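You operate a simulated robot arm through the tools that you are given. There is no shell and no other tool. Be economical: measure what you need, move in short steps, check, and stop when the job is done.

You run a simulated robot arm. Do the job below in one go: nothing can be reset, and whatever is moved stays where it is left.

Task
Test the tacker's stop button: switch on, READY, stop, RESET, then READY again.
Fine: sew nothing.

The check looks at the end state, three seconds after you hand in, the way a careful person would. Anything else that was tipped, shoved, dropped, spilled or broken makes it a failure.

Robot
A 6-joint arm with a two-finger parallel gripper, fixed in place. Base frame: the origin is at the foot of the arm, x ahead of it, y to its left, z up. Readings come in mm, degrees, newtons and seconds.
With the tool pointing down near the work surface it reaches from about 300 to 700 mm from the base axis. Its first joint turns from -166.0 to 166.0 degrees. Payload 4.1 kg.
The TCP is the grasp point between the finger pads, 23 mm short of the fingertips. In the tool frame z runs along the fingers and y along their closing line. Largest opening 94 mm; finger width 38, thickness 10; the body of the gripper, 54 by 96 mm, starts 39 mm behind the TCP.
Orientation is told as [roll, pitch, yaw] about the base's x, y, z axes, in that order, counted from this pose: with the fingers straight down and closing along the base's y, the tool's x points along the base's -x, its y along +y and its z along -z.

Tools
- The arm moves only by the tool step_arm. Its argument "increments" is a list of rows, each an object of numbers (a shift or turn left out is 0, a gripper value left out holds the last): "wx", "wy", "wz": the turn, a rotation vector about the tool's x, y, z in units of 4 degrees (1.0 is 4 degrees); "dx", "dy", "dz": the shift along the tool's x, y, z in units of 20 mm (1.0 is 20 mm); "gripper": the opening in per cent of the stroke, from 0 (shut) to 100 (fully open). In form: [{"wx": .., "wy": .., "wz": .., "dx": .., "dy": .., "dz": .., "gripper": ..}, ...]. A call has 1 to 8 rows; each row shifts and turns the commanded pose from where the row before left it, along the tool's axes as they then stand. A call with a number of a shift or a turn outside -1 to 1 is refused whole. Each row takes 0.2 s and may step no farther than 50 mm and 8.6 degrees from the row before; otherwise, or with a gripper value out of range, the whole call is refused. Where a pose cannot be reached the arm comes as near as it can. A force on the tool above 40 N (or 10 N above the force at the start of the call, whichever is more), or a blocked arm, ends the call early, and 0.2 s more pass. Each finger travels about 45 mm/s and halts on what it meets, pressing with about 25 N; the grip force reading is that of the motor and also rises with nothing between the fingers. The clock runs only during rows and for 0.2 s after the last one: add rows that do not move to give the fingers time. The reply holds the time, the measured pose of the TCP, the force on the tool along the base axes, the opening and the grip force, in the units named above and with some noise, with the torque about the TCP (base axes, N m) and any sound that the robot's microphone picked up, and new pictures: "show" is both (left out), scene, wrist or none.
- Cameras (640 x 400 px; columns grow to the right, rows downward): "scene" is fixed at [56.9, 506.3, 1556.9]; the picture's right is [-0.18, -0.98, 0.00], its down [-0.76, 0.14, -0.64] and it looks along [0.63, -0.12, -0.77] (base axes); focal length 274 px, centre (320, 200). "wrist" rides on the gripper at [86, 16, -74] in the tool frame; the picture's right is [-0.18, 0.98, 0.00], its down [-0.58, -0.11, -0.81] and it looks along [-0.79, -0.15, 0.59] (tool axes); focal length 243 px, centre (320, 200).
- raise_lower(by): slides the trunk up (or, below 0, down) by that many mm; the arm rides with it, the base frame stays. It gives what a move gives, with no picture.
- probe_pixels(camera, pixels): there is no depth. For up to 12 entries [column, row, z] of the newest picture of that camera ("zoom" is the newest enlarged one), the place [x, y] in the base frame at which the ray of that pixel passes the height z, good to about 2 mm, but the place of the scene camera against the robot may be out by one fixed shift of up to 18 mm in any direction. The clock stands still meanwhile.
- close_up(camera, box): a new picture of the part [left, top, right, bottom] of that camera's present view, enlarged. The clock stands still meanwhile.
- finish_job(): hands the job in; it is judged then, once.

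Keep the steps short. Do not move on a guess: measure, check each grasp and each placing, and mend mistakes. In all there are 80 turns and 200 pictures (those below and enlarged ones count). Leave the gripper open and the arm clear of the work at the hand-in unless told otherwise, and finish with a single line.

The tools are called after ">>>" as a command line: name --argument value ..., lists and objects as JSON in quotes. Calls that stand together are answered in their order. step_arm: Moves the arm, as the interface text tells. Its arguments: {"type":"object","properties":{"increments":{"type":"array","items":{"type":"object","properties":{"wx":{"type":"number"},"wy":{"type":"number"},"wz":{"type":"number"},"dx":{"type":"number"},"dy":{"type":"number"},"dz":{"type":"number"},"gripper":{"type":"number"}}}},"show":{"type":"string","enum":["both","scene","wrist","none"]}},"required":["increments"]} The other tools are called the same way: raise_lower (by) slides the trunk up or down; probe_pixels (camera, pixels) gives the place at which the rays of pixels pass given heights; close_up (camera, box) takes an enlarged picture of a part of a camera's view; finish_job () hands the job in.

At the start:

```text
time: 0.0
tcp_pos: [338.5, 169.0, 1293.5]
tool_rot: [0.0, 0.1, -0.1]
wrist_force: [-0.2, 0.5, -0.2]
moment: [0.02, 0.0, 0.0]
width: 94.0
grasp_force: 0.0
trunk travel left (down, up): [-421.0, 169.0]
```

scene: 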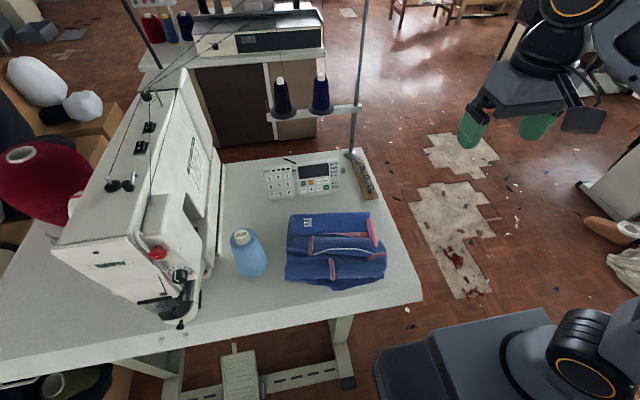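
wrist: 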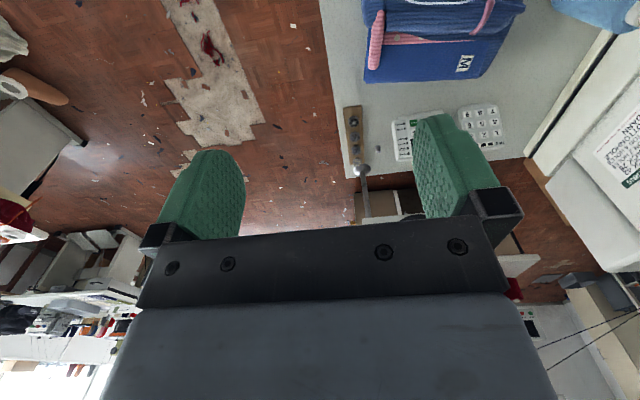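

I see the tacker at the left, an operation panel near pixel (303,178) and a red button near (157,253). I'll enlarge these to find the power switch, READY, RESET and stop.

>>> close_up --camera "scene" --box '[250, 145, 390, 232]'

>>> close_up --camera "scene" --box '[80, 180, 280, 340]'

>>> close_up --camera "scene" --box '[130, 300, 430, 400]'

>>> close_up --camera "wrist" --box '[330, 80, 530, 205]'

```text
4.57 times, centred on (320, 188) of scene
```

zoom: 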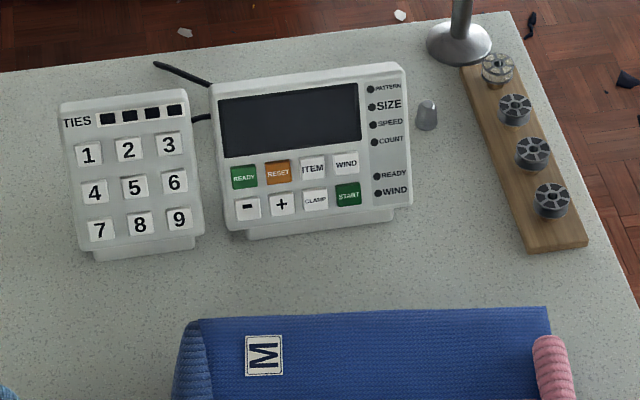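

```text
2.50 times, centred on (180, 260) of scene
```

zoom: 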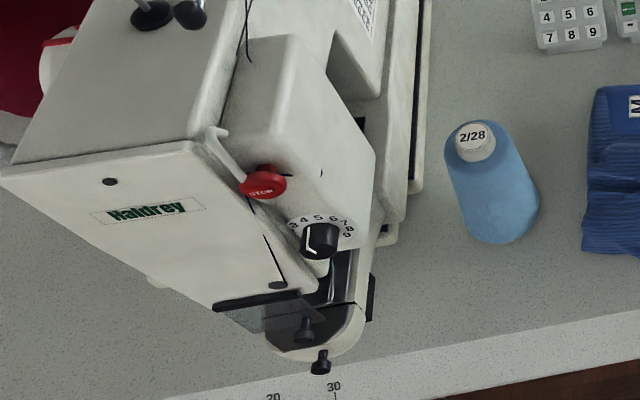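

```text
2.13 times, centred on (280, 350) of scene
```

zoom: 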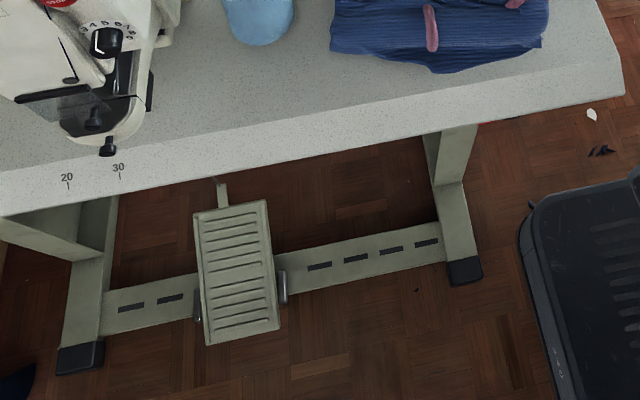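

```text
3.20 times, centred on (430, 142) of wrist
```

zoom: 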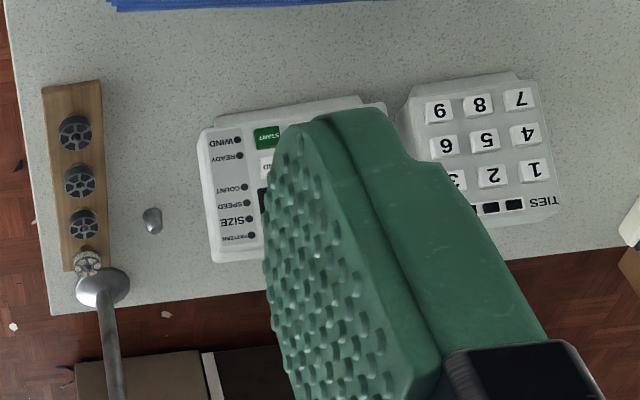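

The power switch isn't visible yet. First I'll find the table height by comparing the front bobbin in both cameras (scene (371,188), wrist (353,121)), and a key of the panel.

>>> probe_pixels --camera "scene" --pixels '[[371, 188, 700], [371, 188, 800], [371, 188, 900], [422, 302, 800], [157, 253, 900], [157, 253, 1000], [157, 253, 1100], [303, 184, 800], [303, 184, 820], [311, 184, 820]]'

>>> probe_pixels --camera "wrist" --pixels '[[353, 121, 700], [353, 121, 800], [353, 121, 900]]'

>>> close_up --camera "scene" --box '[0, 240, 240, 400]'

>>> close_up --camera "wrist" --box '[480, 0, 640, 100]'

```text
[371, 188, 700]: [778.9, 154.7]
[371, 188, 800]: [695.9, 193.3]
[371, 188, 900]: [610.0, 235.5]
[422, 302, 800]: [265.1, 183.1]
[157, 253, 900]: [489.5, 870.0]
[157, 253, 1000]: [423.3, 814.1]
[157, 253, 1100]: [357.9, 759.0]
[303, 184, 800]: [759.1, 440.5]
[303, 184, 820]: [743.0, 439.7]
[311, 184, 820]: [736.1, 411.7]
```

```text
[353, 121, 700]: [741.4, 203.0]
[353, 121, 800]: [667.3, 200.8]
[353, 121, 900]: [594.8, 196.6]
```

```text
2.50 times, centred on (120, 320) of scene
```

zoom: 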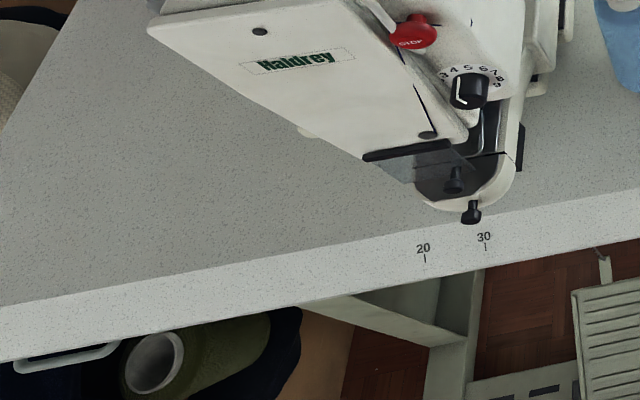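

```text
4.00 times, centred on (560, 50) of wrist
```

zoom: 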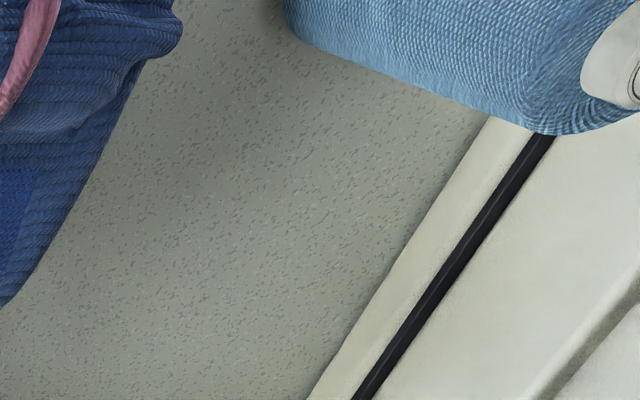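

Table top looks about 800 mm high, but the scene camera may be offset. I'll lower the trunk by 150 mm (still well above the table) and look again with the wrist camera for a wrist-only measurement and a search for the power switch.

>>> raise_lower --by -150

>>> step_arm --increments '[{"wz": 0}]' --show "both"

```text
time: 1.8
tcp_pos: [337.4, 168.8, 1143.2]
tool_rot: [0.0, 0.0, 0.0]
wrist_force: [0.7, 0.5, -0.8]
moment: [0.01, -0.01, 0.01]
width: 94.0
grasp_force: 0.1
trunk travel left (down, up): [-271.0, 319.0]
```

```text
time: 2.1
tcp_pos: [337.5, 168.4, 1142.8]
tool_rot: [0.1, 0.0, 0.0]
wrist_force: [-0.8, 0.7, 0.4]
moment: [0.01, 0.01, -0.01]
width: 93.7
grasp_force: 0.0
trunk travel left (down, up): [-271.0, 319.0]
```

scene: 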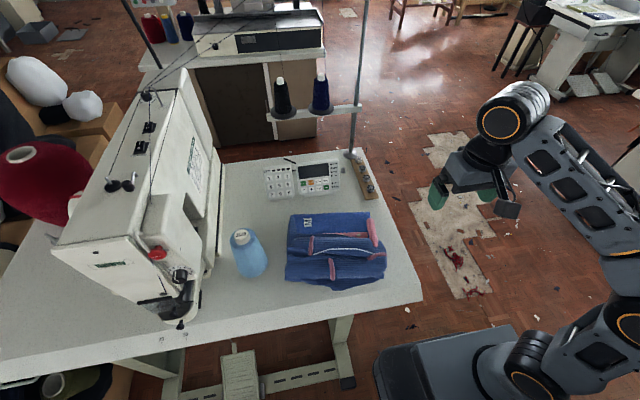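
wrist: 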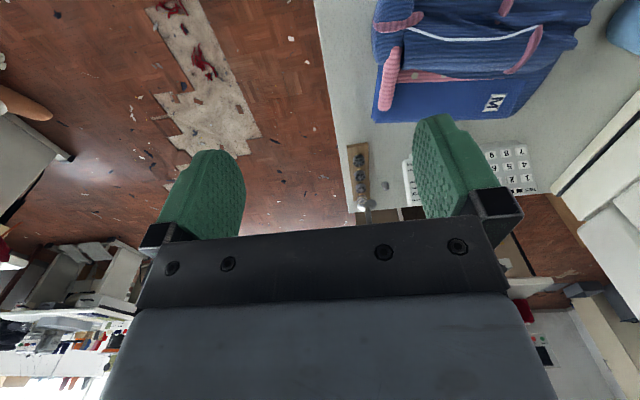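

The arm now shows in the scene too. Probing the front bobbin at wrist (361,160) for triangulation.

>>> close_up --camera "wrist" --box '[320, 120, 440, 195]'

>>> probe_pixels --camera "wrist" --pixels '[[361, 160, 700], [361, 160, 750], [361, 160, 800], [361, 160, 850], [520, 152, 800], [520, 152, 850]]'

```text
5.33 times, centred on (380, 158) of wrist
```

zoom: 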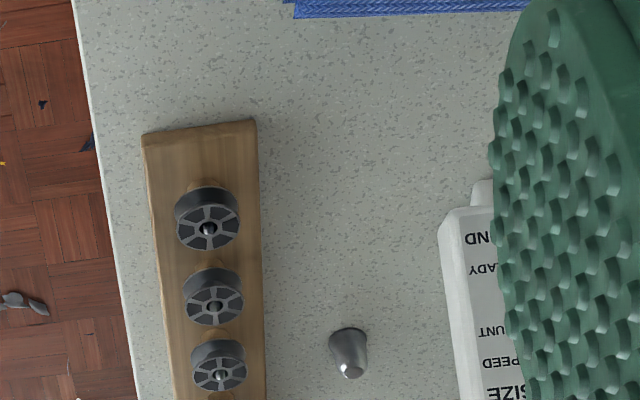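

```text
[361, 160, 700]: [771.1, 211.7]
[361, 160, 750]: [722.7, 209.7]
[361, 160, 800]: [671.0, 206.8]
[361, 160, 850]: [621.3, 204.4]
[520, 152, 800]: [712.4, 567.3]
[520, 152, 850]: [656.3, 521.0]
```

>>> probe_pixels --camera "wrist" --pixels '[[359, 163.3, 750], [359, 163.3, 800], [359, 163.3, 850], [522, 187, 800], [522, 187, 850]]'

>>> close_up --camera "scene" --box '[250, 145, 390, 232]'

```text
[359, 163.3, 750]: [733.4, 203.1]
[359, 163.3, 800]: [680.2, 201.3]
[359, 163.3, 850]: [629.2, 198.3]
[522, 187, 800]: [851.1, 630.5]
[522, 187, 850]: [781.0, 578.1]
```

```text
4.57 times, centred on (320, 188) of scene
```

zoom: 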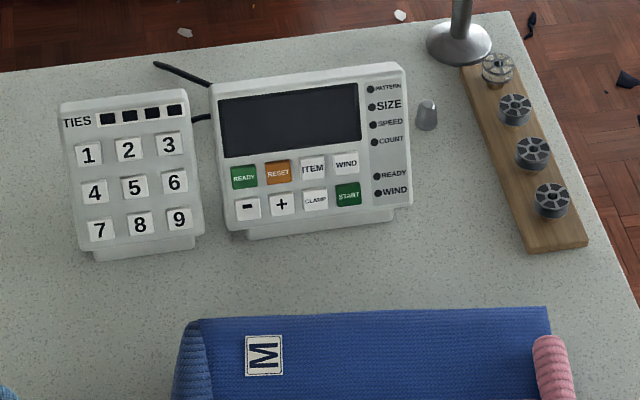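

Wrist-only triangulation puts bobbin tops at about z 850, (630,199), so the scene camera is off by roughly (+20,+15). Next I swing the tool to the right of the table while yawing left, so the wrist camera looks at the machine and the side of the table.

>>> step_arm --increments '[{"wz": -1, "dy": -1}, {"wz": -1, "dy": -1}, {"wz": -1, "dy": -1}, {"wz": -1, "dy": -1}, {"wz": -1, "dy": -1}, {"wz": -1, "dy": -1}, {"wz": -1, "dy": -1}, {"wz": -1, "dy": -1}]' --show "none"

>>> step_arm --increments '[{"wz": -1, "dy": -1}, {"wz": -1, "dy": -1}, {"wz": -1, "dy": -1}, {"wz": -1, "dy": -1}, {"wz": -1, "dy": -1}, {"wz": -1, "dy": -1}, {"wz": -1, "dy": -1}, {"wz": -1, "dy": -1}]' --show "wrist"

```text
time: 4.0
tcp_pos: [375.1, 15.5, 1144.9]
tool_rot: [0.0, 0.0, 32.0]
wrist_force: [-0.4, 0.3, 0.2]
moment: [0.0, -0.01, 0.04]
width: 94.1
grasp_force: 0.0
trunk travel left (down, up): [-271.0, 319.0]
```

```text
time: 5.8
tcp_pos: [480.2, -92.3, 1121.9]
tool_rot: [-0.1, 0.0, 64.0]
wrist_force: [-0.8, 0.2, -0.6]
moment: [-0.01, 0.01, 0.02]
width: 93.7
grasp_force: 0.2
out of reach, approached as far as the arm can: row 5, 6, 7, 8
trunk travel left (down, up): [-271.0, 319.0]
```

wrist: 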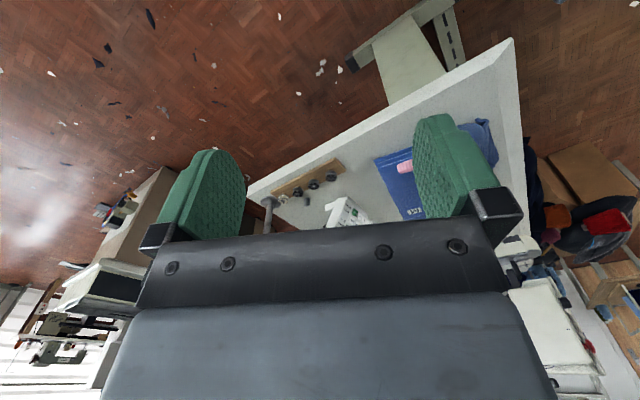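

The arm can't reach farther at this height with the tool down; lower works better. No collision below here (right of the table, floor only). I lower the tool 160 mm, then tilt the view up to look beneath the table.

>>> step_arm --increments '[{"dz": 1}, {"dz": 1}, {"dz": 1}, {"dz": 1}, {"dz": 1}, {"dz": 1}, {"dz": 1}, {"dz": 1}]' --show "none"

>>> step_arm --increments '[{"wy": -1, "dz": 0.8}, {"wy": -1, "dz": 0.8}, {"wy": -1, "dz": 0.8}, {"wy": -1, "dz": 0.8}, {"wy": -1, "dz": 0.5}, {"wy": -1, "dz": 0.5}, {"wy": -1}]' --show "both"

```text
time: 7.5
tcp_pos: [480.7, -92.3, 962.1]
tool_rot: [0.1, 0.0, 64.0]
wrist_force: [0.0, -0.3, -0.4]
moment: [0.01, 0.02, -0.02]
width: 94.2
grasp_force: 0.0
trunk travel left (down, up): [-271.0, 319.0]
```

```text
time: 9.2
tcp_pos: [487.1, -80.8, 879.3]
tool_rot: [-0.1, -28.0, 64.0]
wrist_force: [-0.1, -0.6, 0.8]
moment: [-0.01, 0.0, -0.01]
width: 94.0
grasp_force: 0.0
trunk travel left (down, up): [-271.0, 319.0]
```

scene: 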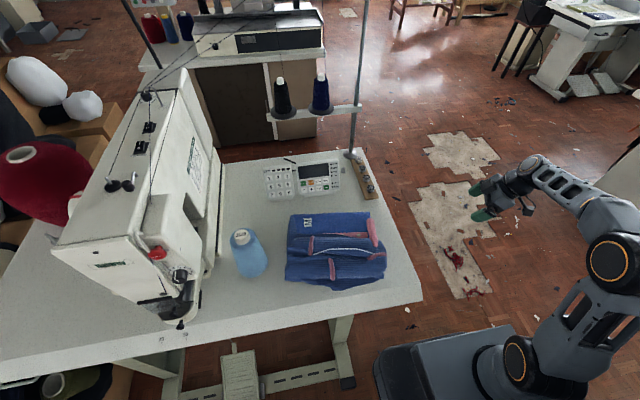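
wrist: 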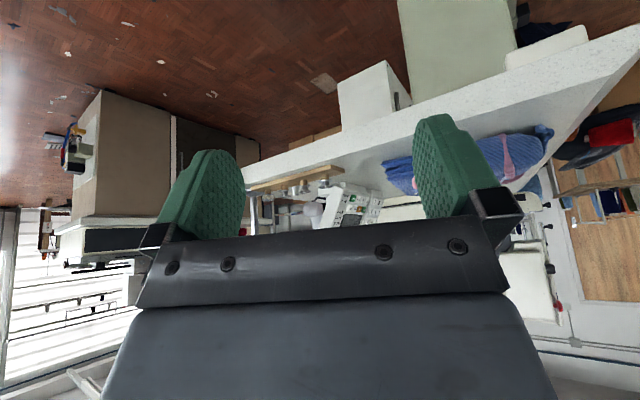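

Under the table there's a box near wrist (372,95) and something near (545,48). I'll enlarge both.

>>> close_up --camera "wrist" --box '[320, 40, 480, 140]'

>>> close_up --camera "wrist" --box '[480, 0, 640, 100]'

>>> close_up --camera "wrist" --box '[480, 180, 600, 330]'

```text
4.00 times, centred on (400, 90) of wrist
```

zoom: 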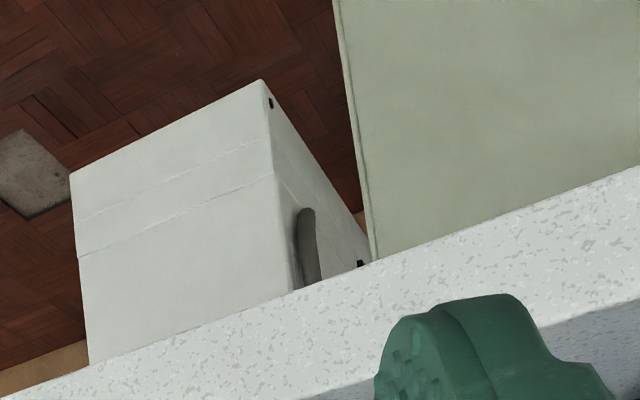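

```text
4.00 times, centred on (560, 50) of wrist
```

zoom: 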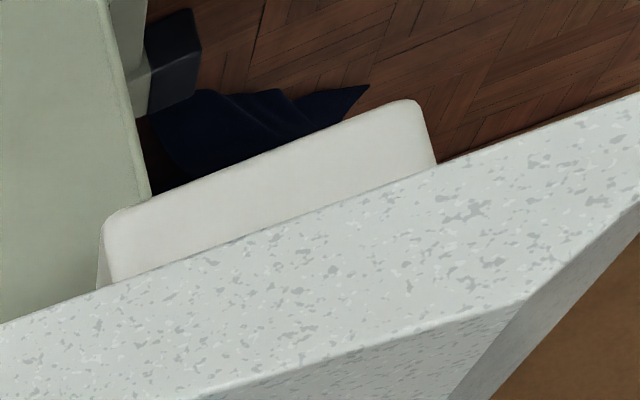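

```text
2.67 times, centred on (540, 255) of wrist
```

zoom: 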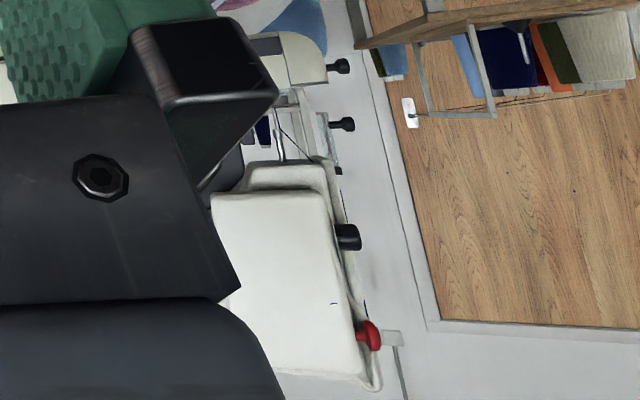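

The white slab hanging under the front-right of the table, just behind its front edge, could be a switch box. Estimate where it is.

>>> probe_pixels --camera "wrist" --pixels '[[508, 60, 780], [585, 35, 780], [508, 60, 720], [585, 35, 720], [613, 76, 840], [640, 25, 800], [372, 90, 700], [395, 100, 700], [557, 307, 1000], [557, 307, 1050]]'

```text
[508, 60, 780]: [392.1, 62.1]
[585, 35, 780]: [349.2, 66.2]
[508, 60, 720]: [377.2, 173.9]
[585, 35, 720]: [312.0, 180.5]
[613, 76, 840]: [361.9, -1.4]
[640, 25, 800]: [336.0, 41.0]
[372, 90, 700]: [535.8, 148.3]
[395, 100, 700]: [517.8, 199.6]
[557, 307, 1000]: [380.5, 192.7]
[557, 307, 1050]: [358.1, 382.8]
```

The slab's right side is plain, so anything on it faces the front. I back the tool off to the front right and lower, where there is only free space, to look at the front.

>>> step_arm --increments '[{"dx": 1, "dy": 1}, {"dx": 1, "dy": 1}, {"dx": 1, "dy": 1}, {"dx": 1, "dy": 1}, {"dx": 1, "dy": 1}, {"dx": 1, "dy": 1}, {"dx": 1, "dy": 1}, {"dx": 1, "dy": 1}]' --show "none"

>>> step_arm --increments '[{"dx": 1, "dy": 0.3}, {"dx": 1, "dy": 0.3}, {"dx": 1, "dy": 0.3}, {"dx": 1, "dy": 0.3}, {"dx": 1, "dy": 0.3}, {"dx": 1, "dy": 0.3}]' --show "both"

```text
time: 10.9
tcp_pos: [279.2, -137.7, 804.0]
tool_rot: [0.0, -28.1, 63.9]
wrist_force: [0.3, -0.5, -0.6]
moment: [0.01, 0.01, -0.04]
width: 93.8
grasp_force: 0.1
trunk travel left (down, up): [-271.0, 319.0]
```

```text
time: 12.3
tcp_pos: [199.7, -217.3, 748.4]
tool_rot: [0.0, -28.1, 64.0]
wrist_force: [0.8, 0.3, 0.3]
moment: [0.0, 0.01, 0.0]
width: 94.1
grasp_force: 0.0
trunk travel left (down, up): [-271.0, 319.0]
```

scene: 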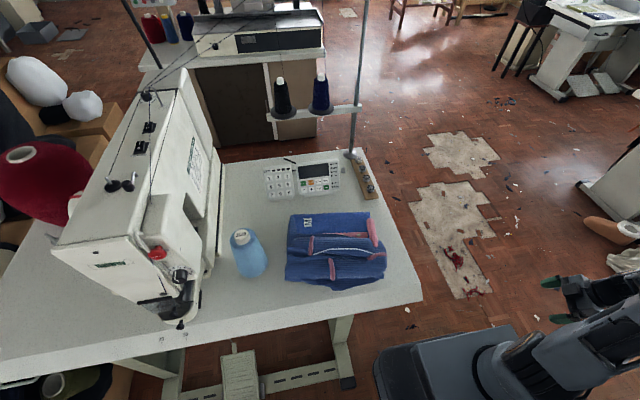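
wrist: 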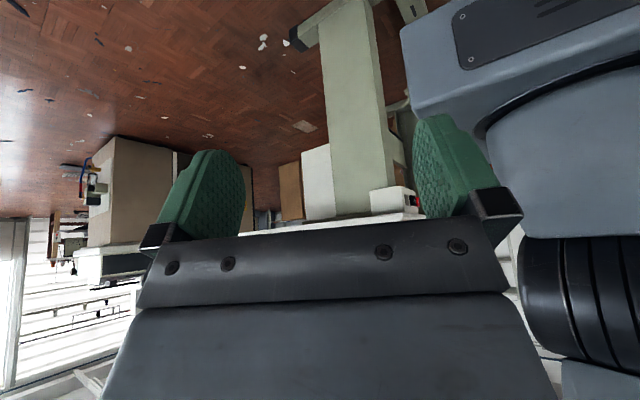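

The slab at about (390,200) now shows a dark front with some red. Enlarge it.

>>> close_up --camera "wrist" --box '[350, 165, 446, 225]'

>>> probe_pixels --camera "wrist" --pixels '[[405, 200, 740], [405, 200, 780], [415, 202, 740], [415, 202, 780], [415, 202, 760]]'

```text
6.67 times, centred on (398, 195) of wrist
```

zoom: 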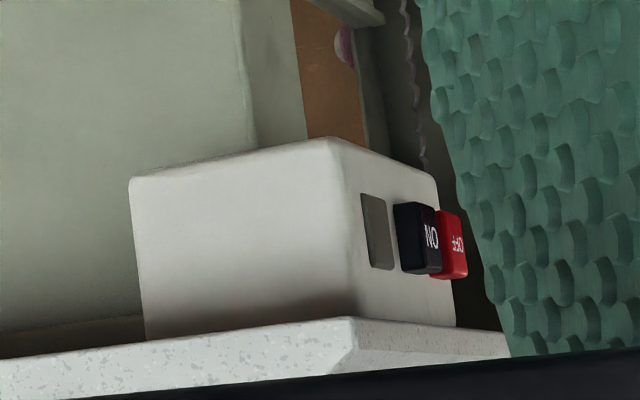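

```text
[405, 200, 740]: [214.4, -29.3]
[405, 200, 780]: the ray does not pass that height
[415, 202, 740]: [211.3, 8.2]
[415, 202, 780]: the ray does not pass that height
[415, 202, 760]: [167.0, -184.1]
```

Found it: a switch box under the front-right table edge with a black ON and a red OFF button facing the robot (ON to the right, OFF to the left), and a lamp window. I'll swing the tool toward a radial pose (yaw ~32) to get a frontal look.

>>> step_arm --increments '[{"wx": 0.469, "wz": 0.883, "dx": -0.883, "dz": 0.469}, {"wx": 0.469, "wz": 0.883, "dx": -0.883, "dz": 0.469}, {"wx": 0.469, "wz": 0.883, "dx": -0.883, "dz": 0.469}, {"wx": 0.469, "wz": 0.883, "dx": -0.883, "dz": 0.469}, {"wx": 0.469, "wz": 0.883, "dx": -0.883, "dz": 0.469}, {"wx": 0.469, "wz": 0.883, "dx": -0.883, "dz": 0.469}, {"wx": 0.469, "wz": 0.883}, {"wx": 0.469, "wz": 0.883}]' --show "none"

>>> step_arm --increments '[{"dy": 1}, {"dy": 1}, {"dy": 1}, {"dy": 1}, {"dy": 1}, {"dy": 1}]' --show "both"

```text
time: 14.2
tcp_pos: [290.1, -144.3, 756.2]
tool_rot: [0.1, -27.9, 31.9]
wrist_force: [-0.1, -0.3, -0.1]
moment: [0.01, 0.03, -0.01]
width: 94.0
grasp_force: 0.0
out of reach, approached as far as the arm can: row 5, 6, 7, 8
trunk travel left (down, up): [-271.0, 319.0]
```

```text
time: 15.6
tcp_pos: [293.8, -133.1, 774.6]
tool_rot: [0.0, -27.9, 32.0]
wrist_force: [-0.2, 0.4, 0.1]
moment: [0.01, 0.01, 0.0]
width: 94.2
grasp_force: 0.1
out of reach, approached as far as the arm can: row 1, 2, 3, 4, 5, 6
trunk travel left (down, up): [-271.0, 319.0]
```

scene: 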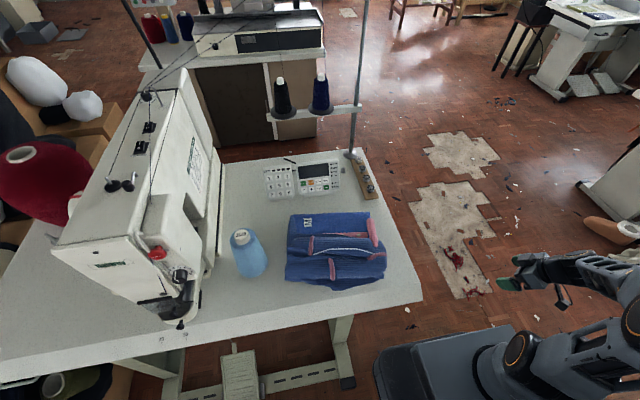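
wrist: 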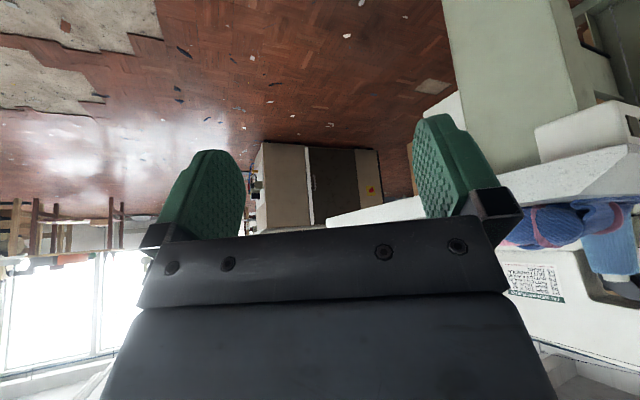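

The inner-reach limit blocks that. A lower shoulder should relax it: I lift the TCP with the arm, then lower the trunk.

>>> step_arm --increments '[{"dx": -0.469, "dz": -0.883}, {"dx": -0.469, "dz": -0.883}, {"dx": -0.469, "dz": -0.883}, {"dx": -0.469, "dz": -0.883}, {"dx": -0.469, "dz": -0.883}, {"dx": -0.469, "dz": -0.883}, {"dx": -0.469, "dz": -0.883}, {"dx": -0.469, "dz": -0.883}]' --show "none"

>>> raise_lower --by -200

>>> step_arm --increments '[{"dy": 1}, {"dy": 1}, {"dy": 1}, {"dy": 1}, {"dy": 1}]' --show "both"

```text
time: 17.4
tcp_pos: [294.1, -132.2, 933.4]
tool_rot: [0.0, -28.0, 31.9]
wrist_force: [0.3, 0.1, -0.2]
moment: [0.06, 0.0, 0.03]
width: 93.9
grasp_force: 0.1
trunk travel left (down, up): [-271.0, 319.0]
```

```text
time: 19.5
tcp_pos: [291.9, -132.2, 734.2]
tool_rot: [0.0, -28.1, 32.0]
wrist_force: [0.4, 0.7, 0.1]
moment: [0.04, 0.03, -0.03]
width: 94.0
grasp_force: 0.1
trunk travel left (down, up): [-71.0, 519.0]
```

```text
time: 20.6
tcp_pos: [260.3, -77.5, 698.3]
tool_rot: [11.2, -24.6, 25.7]
wrist_force: [0.3, -0.3, -0.1]
moment: [0.03, 0.01, 0.0]
width: 93.9
grasp_force: 0.0
trunk travel left (down, up): [-71.0, 519.0]
stopped in row 5: the arm was blocked; the commanded pose is now the measured one
```

scene: 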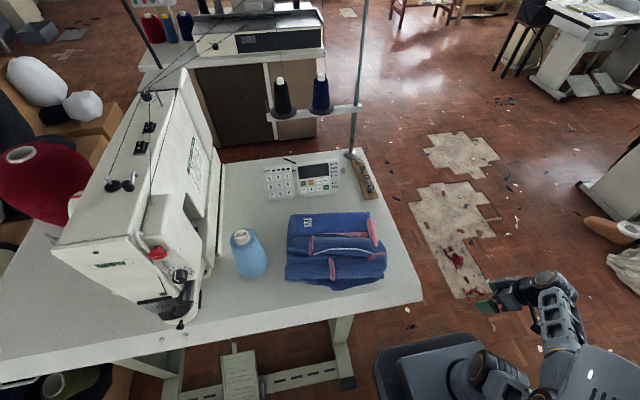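
wrist: 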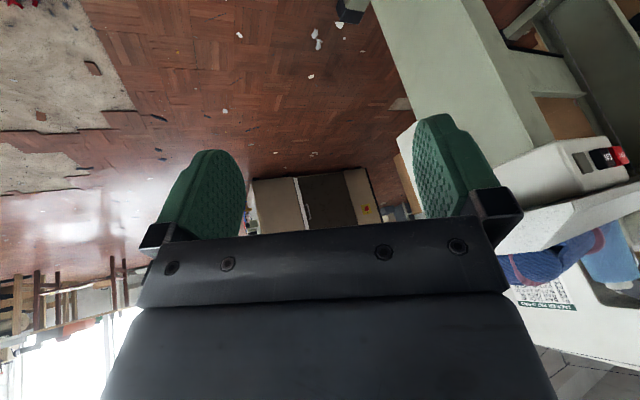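

The arm got blocked (folded against itself), nothing else touched. The switch is in view now at (604,157): ON. Enlarge and measure.

>>> close_up --camera "wrist" --box '[520, 110, 640, 185]'

>>> probe_pixels --camera "wrist" --pixels '[[606, 158, 740], [606, 158, 760], [606, 158, 780], [622, 155, 760], [574, 170, 760], [610, 178, 780]]'

```text
5.33 times, centred on (580, 148) of wrist
```

zoom: 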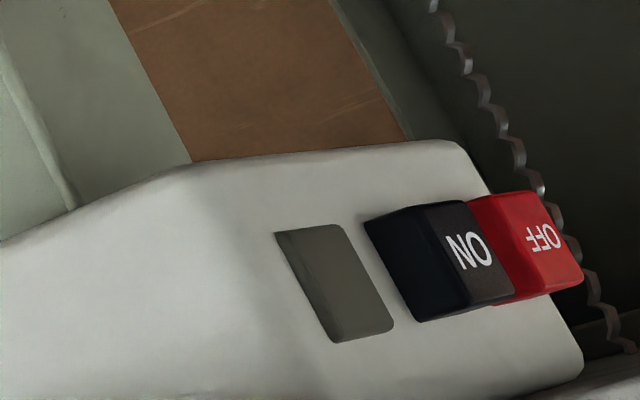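

```text
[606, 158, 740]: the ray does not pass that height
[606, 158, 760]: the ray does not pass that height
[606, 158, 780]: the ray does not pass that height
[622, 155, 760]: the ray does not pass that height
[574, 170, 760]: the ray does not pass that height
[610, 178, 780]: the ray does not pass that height
```

>>> probe_pixels --camera "wrist" --pixels '[[606, 158, 700], [606, 158, 690], [606, 158, 680], [606, 158, 660], [606, 158, 640], [606, 158, 600], [620, 200, 700], [620, 200, 710], [620, 200, 730]]'

```text
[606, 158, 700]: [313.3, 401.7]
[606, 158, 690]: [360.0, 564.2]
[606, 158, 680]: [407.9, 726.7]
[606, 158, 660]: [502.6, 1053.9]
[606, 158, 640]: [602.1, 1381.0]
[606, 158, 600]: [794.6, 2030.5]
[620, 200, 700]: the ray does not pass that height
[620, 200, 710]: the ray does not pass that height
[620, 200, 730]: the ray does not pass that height
```

From two wrist views the ON button is at about x 258, y 205–230, z 711 — recessed under the table edge. Radial approach is cramped, so I'll go up, over to the left-front, and come in with the tool pointing forward-right. First raise and level the tool.

>>> step_arm --increments '[{"dx": -0.416, "dy": 0.177, "dz": -0.892, "wx": 0.35}, {"dx": -0.416, "dy": 0.15, "dz": -0.892, "wx": 0.35}, {"dx": -0.416, "dy": 0.13, "dz": -0.892, "wx": 0.35}, {"dx": -0.416, "dy": 0.11, "dz": -0.9, "wx": 0.35}, {"dx": -0.416, "dy": 0.08, "dz": -0.9, "wx": 0.35}, {"dx": -0.416, "dy": 0.06, "dz": -0.9, "wx": 0.35}, {"dx": -0.416, "dy": 0.03, "dz": -0.9, "wx": 0.35}, {"dx": -0.416, "dz": -0.9, "wx": 0.35}]' --show "none"

>>> step_arm --increments '[{"wy": 0.77, "dx": -0.4, "dz": -0.9}, {"wy": 0.77, "dx": -0.35, "dz": -0.9}, {"wy": 0.77, "dx": -0.3, "dz": -0.9}, {"wy": 0.77, "dx": -0.25, "dz": -0.95}, {"wy": 0.77, "dx": -0.2, "dz": -0.95}, {"wy": 0.77, "dx": -0.15, "dz": -1}, {"wy": 0.77, "dx": -0.1, "dz": -1}, {"wy": 0.77, "dz": -1}]' --show "scene"

```text
time: 22.6
tcp_pos: [279.1, -67.4, 841.5]
tool_rot: [4.0, -22.7, 29.1]
wrist_force: [-0.7, 0.3, -1.4]
moment: [0.05, 0.0, 0.02]
width: 93.9
grasp_force: 0.1
trunk travel left (down, up): [-71.0, 519.0]
stopped in row 8: the arm was blocked; the commanded pose is now the measured one
```

```text
time: 24.4
tcp_pos: [291.9, -74.9, 933.7]
tool_rot: [3.1, 1.4, 30.5]
wrist_force: [0.7, -0.3, 0.0]
moment: [0.02, -0.05, -0.04]
width: 94.0
grasp_force: 0.1
out of reach, approached as far as the arm can: row 6, 7, 8
trunk travel left (down, up): [-71.0, 519.0]
```

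scene: 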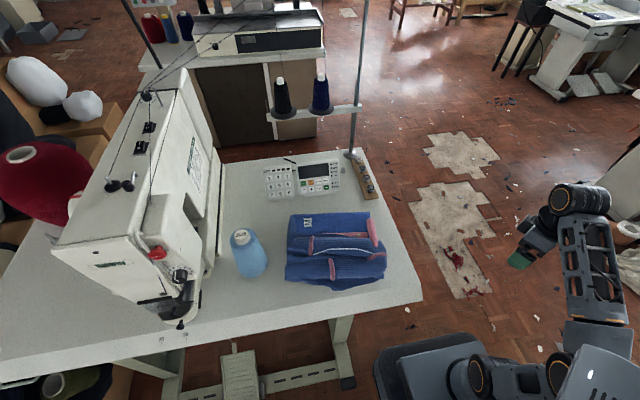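

Reach ceiling met at this trunk height. I raise the trunk 200 mm back and carry the tool left at about z 1130.

>>> raise_lower --by 200

>>> step_arm --increments '[{"dy": 0.8, "dx": -0.8, "wz": 1, "gripper": 0}, {"dy": 0.8, "dx": -0.8, "wz": 1}, {"dy": 0.8, "dx": -0.8, "wz": 1}, {"dy": 0.9, "dx": -0.6, "wz": 1}, {"dy": 1, "dx": -0.5, "wz": 1}, {"dy": 1, "dx": -0.3, "wz": 1}, {"dy": 1, "dx": 0, "wz": 1}, {"dy": 1, "dx": 0, "wz": 1}]' --show "scene"

```text
time: 26.6
tcp_pos: [292.5, -73.3, 1134.3]
tool_rot: [3.0, 1.4, 30.7]
wrist_force: [0.6, -0.2, 0.0]
moment: [-0.02, 0.0, 0.01]
width: 93.9
grasp_force: 0.1
trunk travel left (down, up): [-271.0, 319.0]
```

```text
time: 28.4
tcp_pos: [322.9, 95.1, 1137.6]
tool_rot: [1.9, 2.9, -1.6]
wrist_force: [-0.2, 0.2, -0.1]
moment: [0.03, -0.02, -0.01]
width: 0.0
grasp_force: 25.0
trunk travel left (down, up): [-271.0, 319.0]
```

scene: 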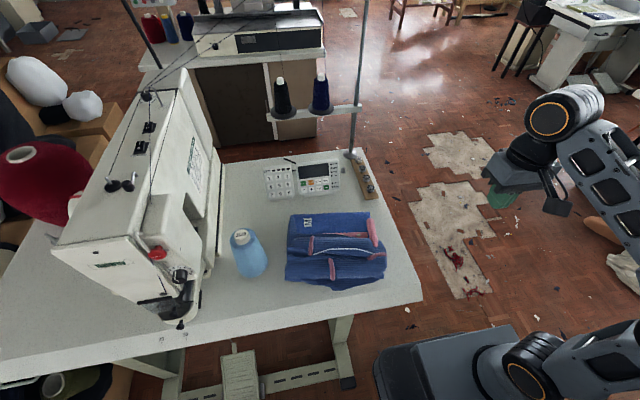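

>>> step_arm --increments '[{"dy": 1, "dx": 0.6, "wz": 0.9}, {"dy": 1, "dx": 0.6, "wz": 0.9}, {"dy": 1, "dx": 0.6, "wz": 0.9}, {"dy": 1, "dx": 0.6, "wz": 0.9}, {"dy": 1, "dx": 0.6, "wz": 0.9}, {"dy": 1, "dx": 0.6, "wz": 0.9}, {"dy": 1, "dx": 0.6, "wz": 0.9}, {"dy": 1, "dx": 0.6, "wz": 0.9}]' --show "none"

>>> step_arm --increments '[{"dx": 1}, {"dx": 1}, {"dx": 1}, {"dx": 1}, {"dx": 1}, {"dx": 1}]' --show "both"

```text
time: 30.1
tcp_pos: [269.0, 269.5, 1148.2]
tool_rot: [0.4, 3.4, -30.3]
wrist_force: [-0.1, 0.2, 0.0]
moment: [-0.02, 0.02, 0.01]
width: 0.0
grasp_force: 24.9
trunk travel left (down, up): [-271.0, 319.0]
```

```text
time: 31.6
tcp_pos: [166.4, 329.8, 1153.6]
tool_rot: [0.3, 3.3, -30.3]
wrist_force: [-0.6, -0.7, -0.4]
moment: [0.04, 0.04, -0.04]
width: 0.0
grasp_force: 25.0
trunk travel left (down, up): [-271.0, 319.0]
```

scene: 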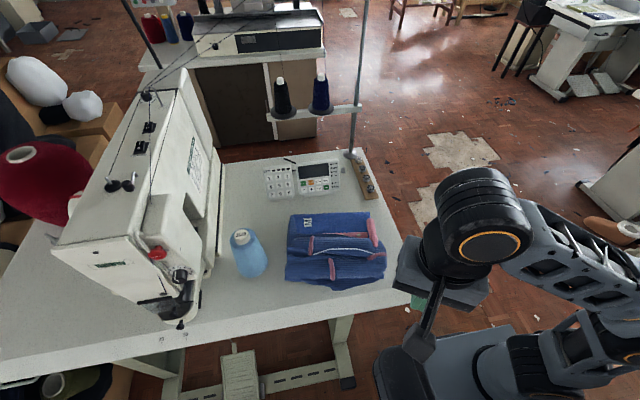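
wrist: 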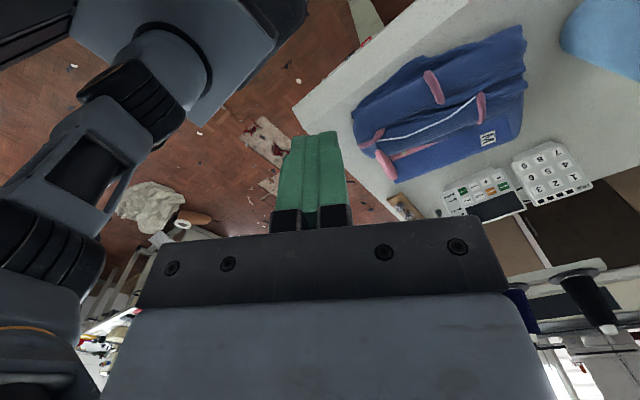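

Good view. Measure the table's front-right corner at wrist (293,102) and the front edge at (400,35).

>>> close_up --camera "wrist" --box '[270, 0, 430, 110]'

>>> probe_pixels --camera "wrist" --pixels '[[299, 115, 830], [293, 103, 830], [293, 103, 790], [430, 20, 830], [430, 20, 790], [390, 205, 830]]'

>>> close_up --camera "wrist" --box '[420, 120, 600, 230]'

```text
3.64 times, centred on (350, 55) of wrist
```

zoom: 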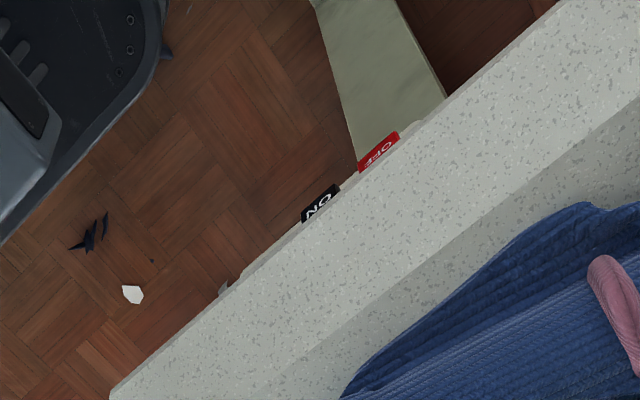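

```text
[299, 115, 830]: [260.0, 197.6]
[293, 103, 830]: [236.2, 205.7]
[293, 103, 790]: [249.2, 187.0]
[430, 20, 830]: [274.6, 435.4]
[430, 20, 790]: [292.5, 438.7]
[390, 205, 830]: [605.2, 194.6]
```

```text
3.56 times, centred on (510, 175) of wrist
```

zoom: 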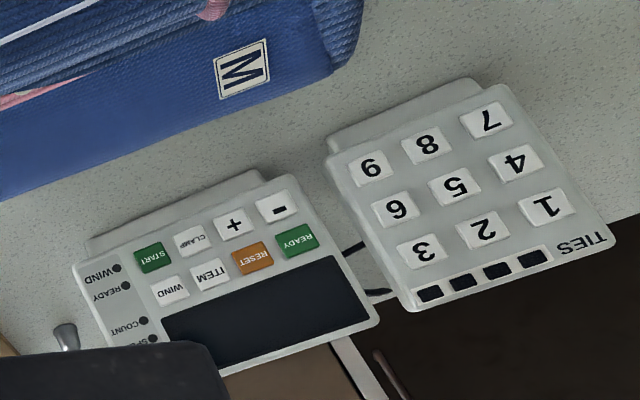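

Both buttons stick out a little past the table's front edge in this view: ON at wrist (350,56.6), OFF at (366.2,41.8). Probe them at candidate heights.

>>> probe_pixels --camera "wrist" --pixels '[[350, 56.6, 700], [350, 56.6, 711], [350, 56.6, 740], [366.2, 41.8, 711], [345.5, 60.3, 711], [355, 52, 711], [371, 37.5, 711], [361.5, 46.5, 711], [350, 60, 790], [323, 83, 711]]'

```text
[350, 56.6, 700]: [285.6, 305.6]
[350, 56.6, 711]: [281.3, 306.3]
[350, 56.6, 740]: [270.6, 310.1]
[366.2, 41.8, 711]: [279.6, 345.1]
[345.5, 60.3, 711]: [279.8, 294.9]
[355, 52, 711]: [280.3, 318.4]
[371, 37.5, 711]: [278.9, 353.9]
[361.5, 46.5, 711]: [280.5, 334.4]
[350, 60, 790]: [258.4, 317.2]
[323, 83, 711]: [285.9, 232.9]
```

Now consistent with the other two rays: ON centre ≈ (282, 306, 707), about 23 mm wide; OFF 39 mm further left; table front edge x≈258. I descend in front of the table (x≈166), turning to yaw 0.

>>> step_arm --increments '[{"dz": 1, "wz": -0.95}, {"dz": 1, "wz": -0.95}, {"dz": 1, "wz": -0.95}, {"dz": 1, "wz": -0.95}, {"dz": 1, "wz": -0.95}, {"dz": 1, "wz": -0.95}, {"dz": 1, "wz": -0.95}, {"dz": 1, "wz": -0.95}]' --show "scene"

>>> step_arm --increments '[{"wy": -1, "dz": 1}, {"wy": -1, "dz": 1, "dx": 0.07}, {"wy": -1, "dz": 0.99, "dx": 0.14}, {"wy": -1, "dz": 0.98, "dx": 0.2}, {"wy": -1, "dz": 0.96, "dx": 0.27}, {"wy": -1, "dz": 0.94, "dx": 0.34}, {"wy": -1, "dz": 0.92, "dx": 0.4}, {"wy": -1, "dz": 0.9, "dx": 0.45}]' --show "both"

```text
time: 33.4
tcp_pos: [158.7, 336.5, 994.9]
tool_rot: [2.0, 2.9, 0.3]
wrist_force: [-0.5, -0.1, -1.1]
moment: [0.02, 0.0, -0.03]
width: 0.0
grasp_force: 25.1
trunk travel left (down, up): [-271.0, 319.0]
```

scene: 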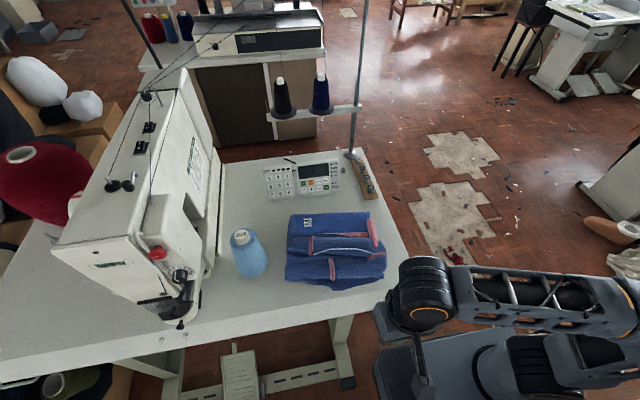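

```text
time: 35.1
tcp_pos: [152.5, 339.3, 834.5]
tool_rot: [2.4, -29.2, -0.9]
wrist_force: [0.0, -0.4, 0.3]
moment: [0.01, 0.02, -0.01]
width: 0.0
grasp_force: 25.0
trunk travel left (down, up): [-271.0, 319.0]
```

scene: 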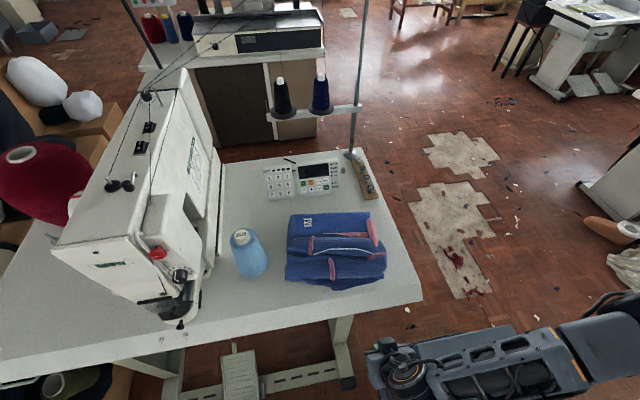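
wrist: 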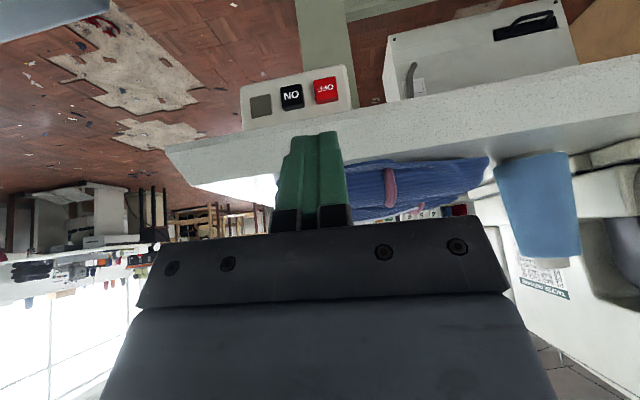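

Excellent frontal view: ON at (292,96), OFF at (326,90). Probe for a third fix.

>>> probe_pixels --camera "wrist" --pixels '[[292, 96, 700], [292, 96, 707], [292, 96, 715], [292, 96, 725], [326, 90, 710], [300, 137, 780], [300, 137, 790], [293, 108, 707], [291, 85, 707]]'

>>> close_up --camera "wrist" --box '[230, 50, 390, 150]'

```text
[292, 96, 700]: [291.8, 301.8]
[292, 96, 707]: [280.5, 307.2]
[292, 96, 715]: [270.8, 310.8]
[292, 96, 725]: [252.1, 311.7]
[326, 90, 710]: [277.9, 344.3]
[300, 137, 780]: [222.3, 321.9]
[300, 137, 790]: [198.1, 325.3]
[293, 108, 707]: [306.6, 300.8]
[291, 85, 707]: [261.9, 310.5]
```

```text
4.00 times, centred on (310, 100) of wrist
```

zoom: 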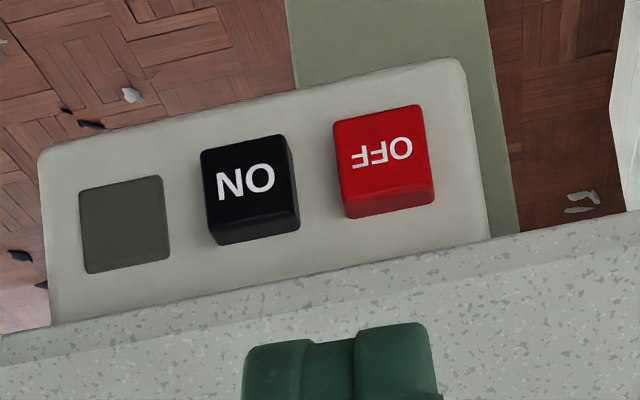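

Three fixes agree: ON ≈ (280,307,707). I tilt to ~49° and descend to z≈712, shifting right to y 307, staying at x≈155.

>>> step_arm --increments '[{"wy": -1, "dx": 0.5, "dz": 0.87, "dy": -0.27}, {"wy": -1, "dx": 0.56, "dz": 0.83, "dy": -0.27}, {"wy": -1, "dx": 0.61, "dz": 0.79, "dy": -0.27}, {"wy": -1, "dx": 0.67, "dz": 0.75, "dy": -0.27}, {"wy": -1, "dx": 0.71, "dz": 0.7, "dy": -0.27}, {"dx": 0.76, "dz": 0.65, "dy": -0.25}]' --show "both"

```text
time: 36.5
tcp_pos: [151.3, 313.3, 713.9]
tool_rot: [3.1, -49.2, -2.2]
wrist_force: [-0.7, -0.2, -0.6]
moment: [0.01, -0.01, 0.01]
width: 0.0
grasp_force: 24.4
trunk travel left (down, up): [-271.0, 319.0]
```

scene: 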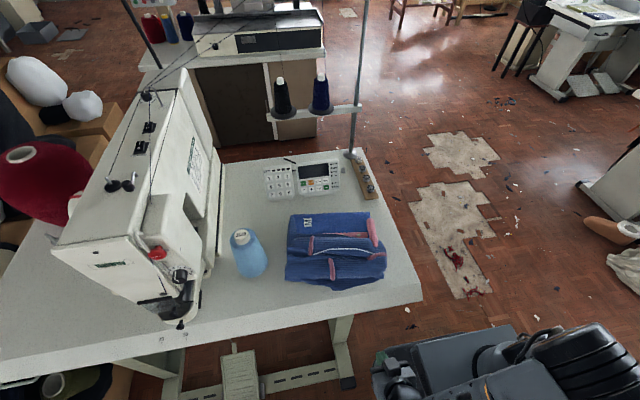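
wrist: 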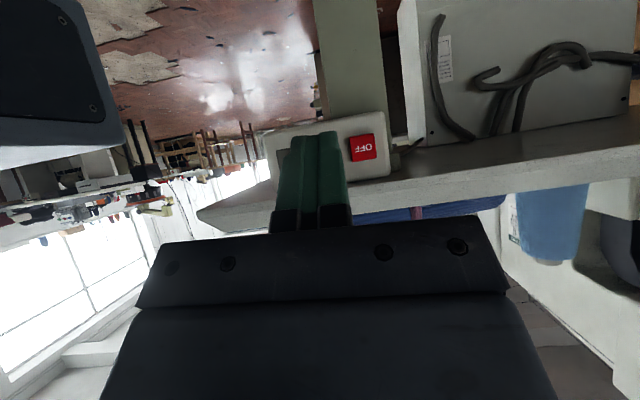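

Fingers are aligned with ON (behind them in view), OFF clear to the left. Advance 85 mm forward, still short of contact.

>>> step_arm --increments '[{"dx": -0.656, "dz": 0.755}, {"dx": -0.656, "dz": 0.755}, {"dx": -0.656, "dz": 0.755}, {"dx": -0.656, "dz": 0.755}]' --show "wrist"

```text
time: 37.5
tcp_pos: [230.1, 314.6, 714.4]
tool_rot: [3.2, -49.2, -2.2]
wrist_force: [-0.4, 0.1, 0.5]
moment: [0.0, 0.03, 0.01]
width: 0.0
grasp_force: 24.7
trunk travel left (down, up): [-271.0, 319.0]
```

wrist: 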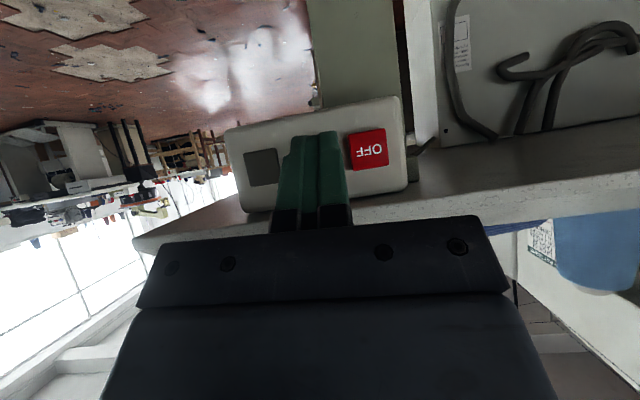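

y is 314.6; shift 8 mm right and press in 4 mm steps, watching force and sound.

>>> step_arm --increments '[{"dy": -0.38}, {"dx": -0.131, "dz": 0.151}, {"dx": -0.131, "dz": 0.151}, {"dx": -0.131, "dz": 0.151}, {"dx": -0.131, "dz": 0.151}, {"dx": -0.131, "dz": 0.151}]' --show "wrist"

```text
time: 39.0
tcp_pos: [252.3, 306.1, 713.9]
tool_rot: [3.0, -49.2, -2.1]
wrist_force: [-0.4, 0.5, 0.6]
moment: [-0.03, 0.01, -0.03]
width: 0.0
grasp_force: 25.0
trunk travel left (down, up): [-271.0, 319.0]
```

wrist: 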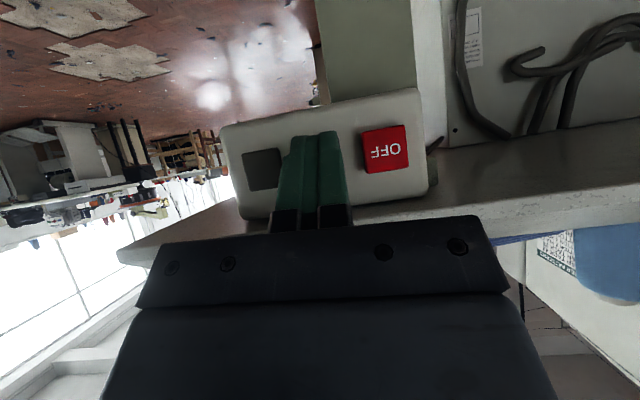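

No contact yet. Continue in 3 mm steps.

>>> step_arm --increments '[{"dx": -0.1, "dz": 0.113}, {"dx": -0.1, "dz": 0.113}, {"dx": -0.1, "dz": 0.113}, {"dx": -0.1, "dz": 0.113}]' --show "wrist"

```text
time: 40.0
tcp_pos: [260.6, 306.5, 713.3]
tool_rot: [3.0, -49.1, -2.0]
wrist_force: [-15.5, -2.9, -2.3]
moment: [0.0, 0.06, -0.07]
width: 0.0
grasp_force: 24.7
trunk travel left (down, up): [-271.0, 319.0]
heard: click
```

wrist: 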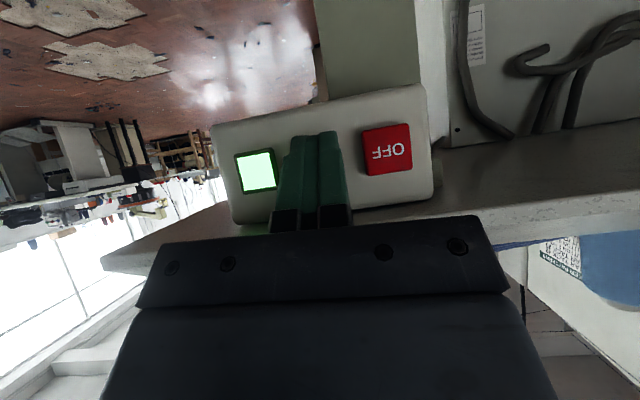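

Click, and the lamp is lit green. Back straight out.

>>> step_arm --increments '[{"dx": 0.656, "dz": -0.755}, {"dx": 0.656, "dz": -0.755}, {"dx": 0.656, "dz": -0.755}, {"dx": 0.656, "dz": -0.755}, {"dx": 0.656, "dz": -0.755}]' --show "wrist"

>>> close_up --camera "scene" --box '[250, 145, 390, 232]'

```text
time: 41.1
tcp_pos: [161.5, 305.9, 713.9]
tool_rot: [3.1, -49.3, -2.2]
wrist_force: [0.4, -0.7, 0.6]
moment: [-0.01, 0.01, -0.03]
width: 0.0
grasp_force: 24.8
trunk travel left (down, up): [-271.0, 319.0]
```

wrist: 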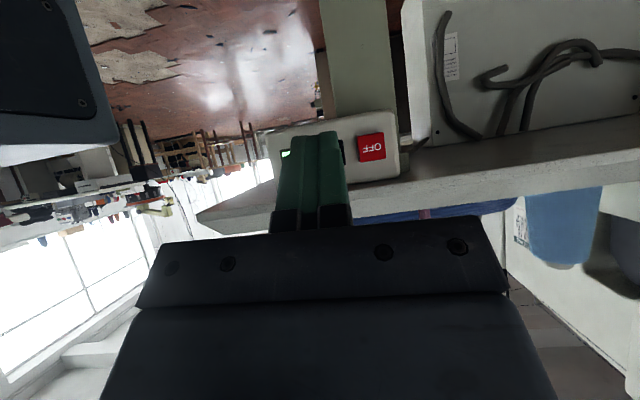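

```text
4.57 times, centred on (320, 188) of scene
```

zoom: 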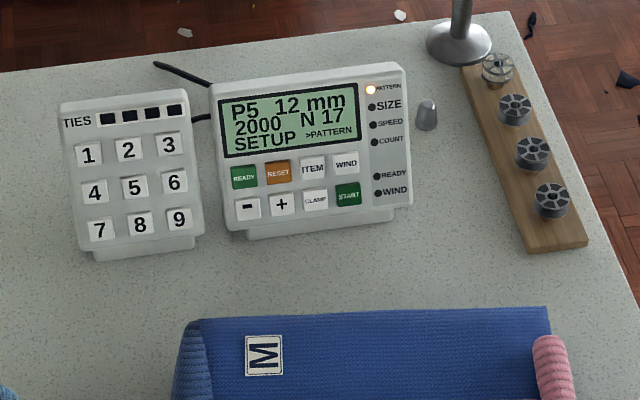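

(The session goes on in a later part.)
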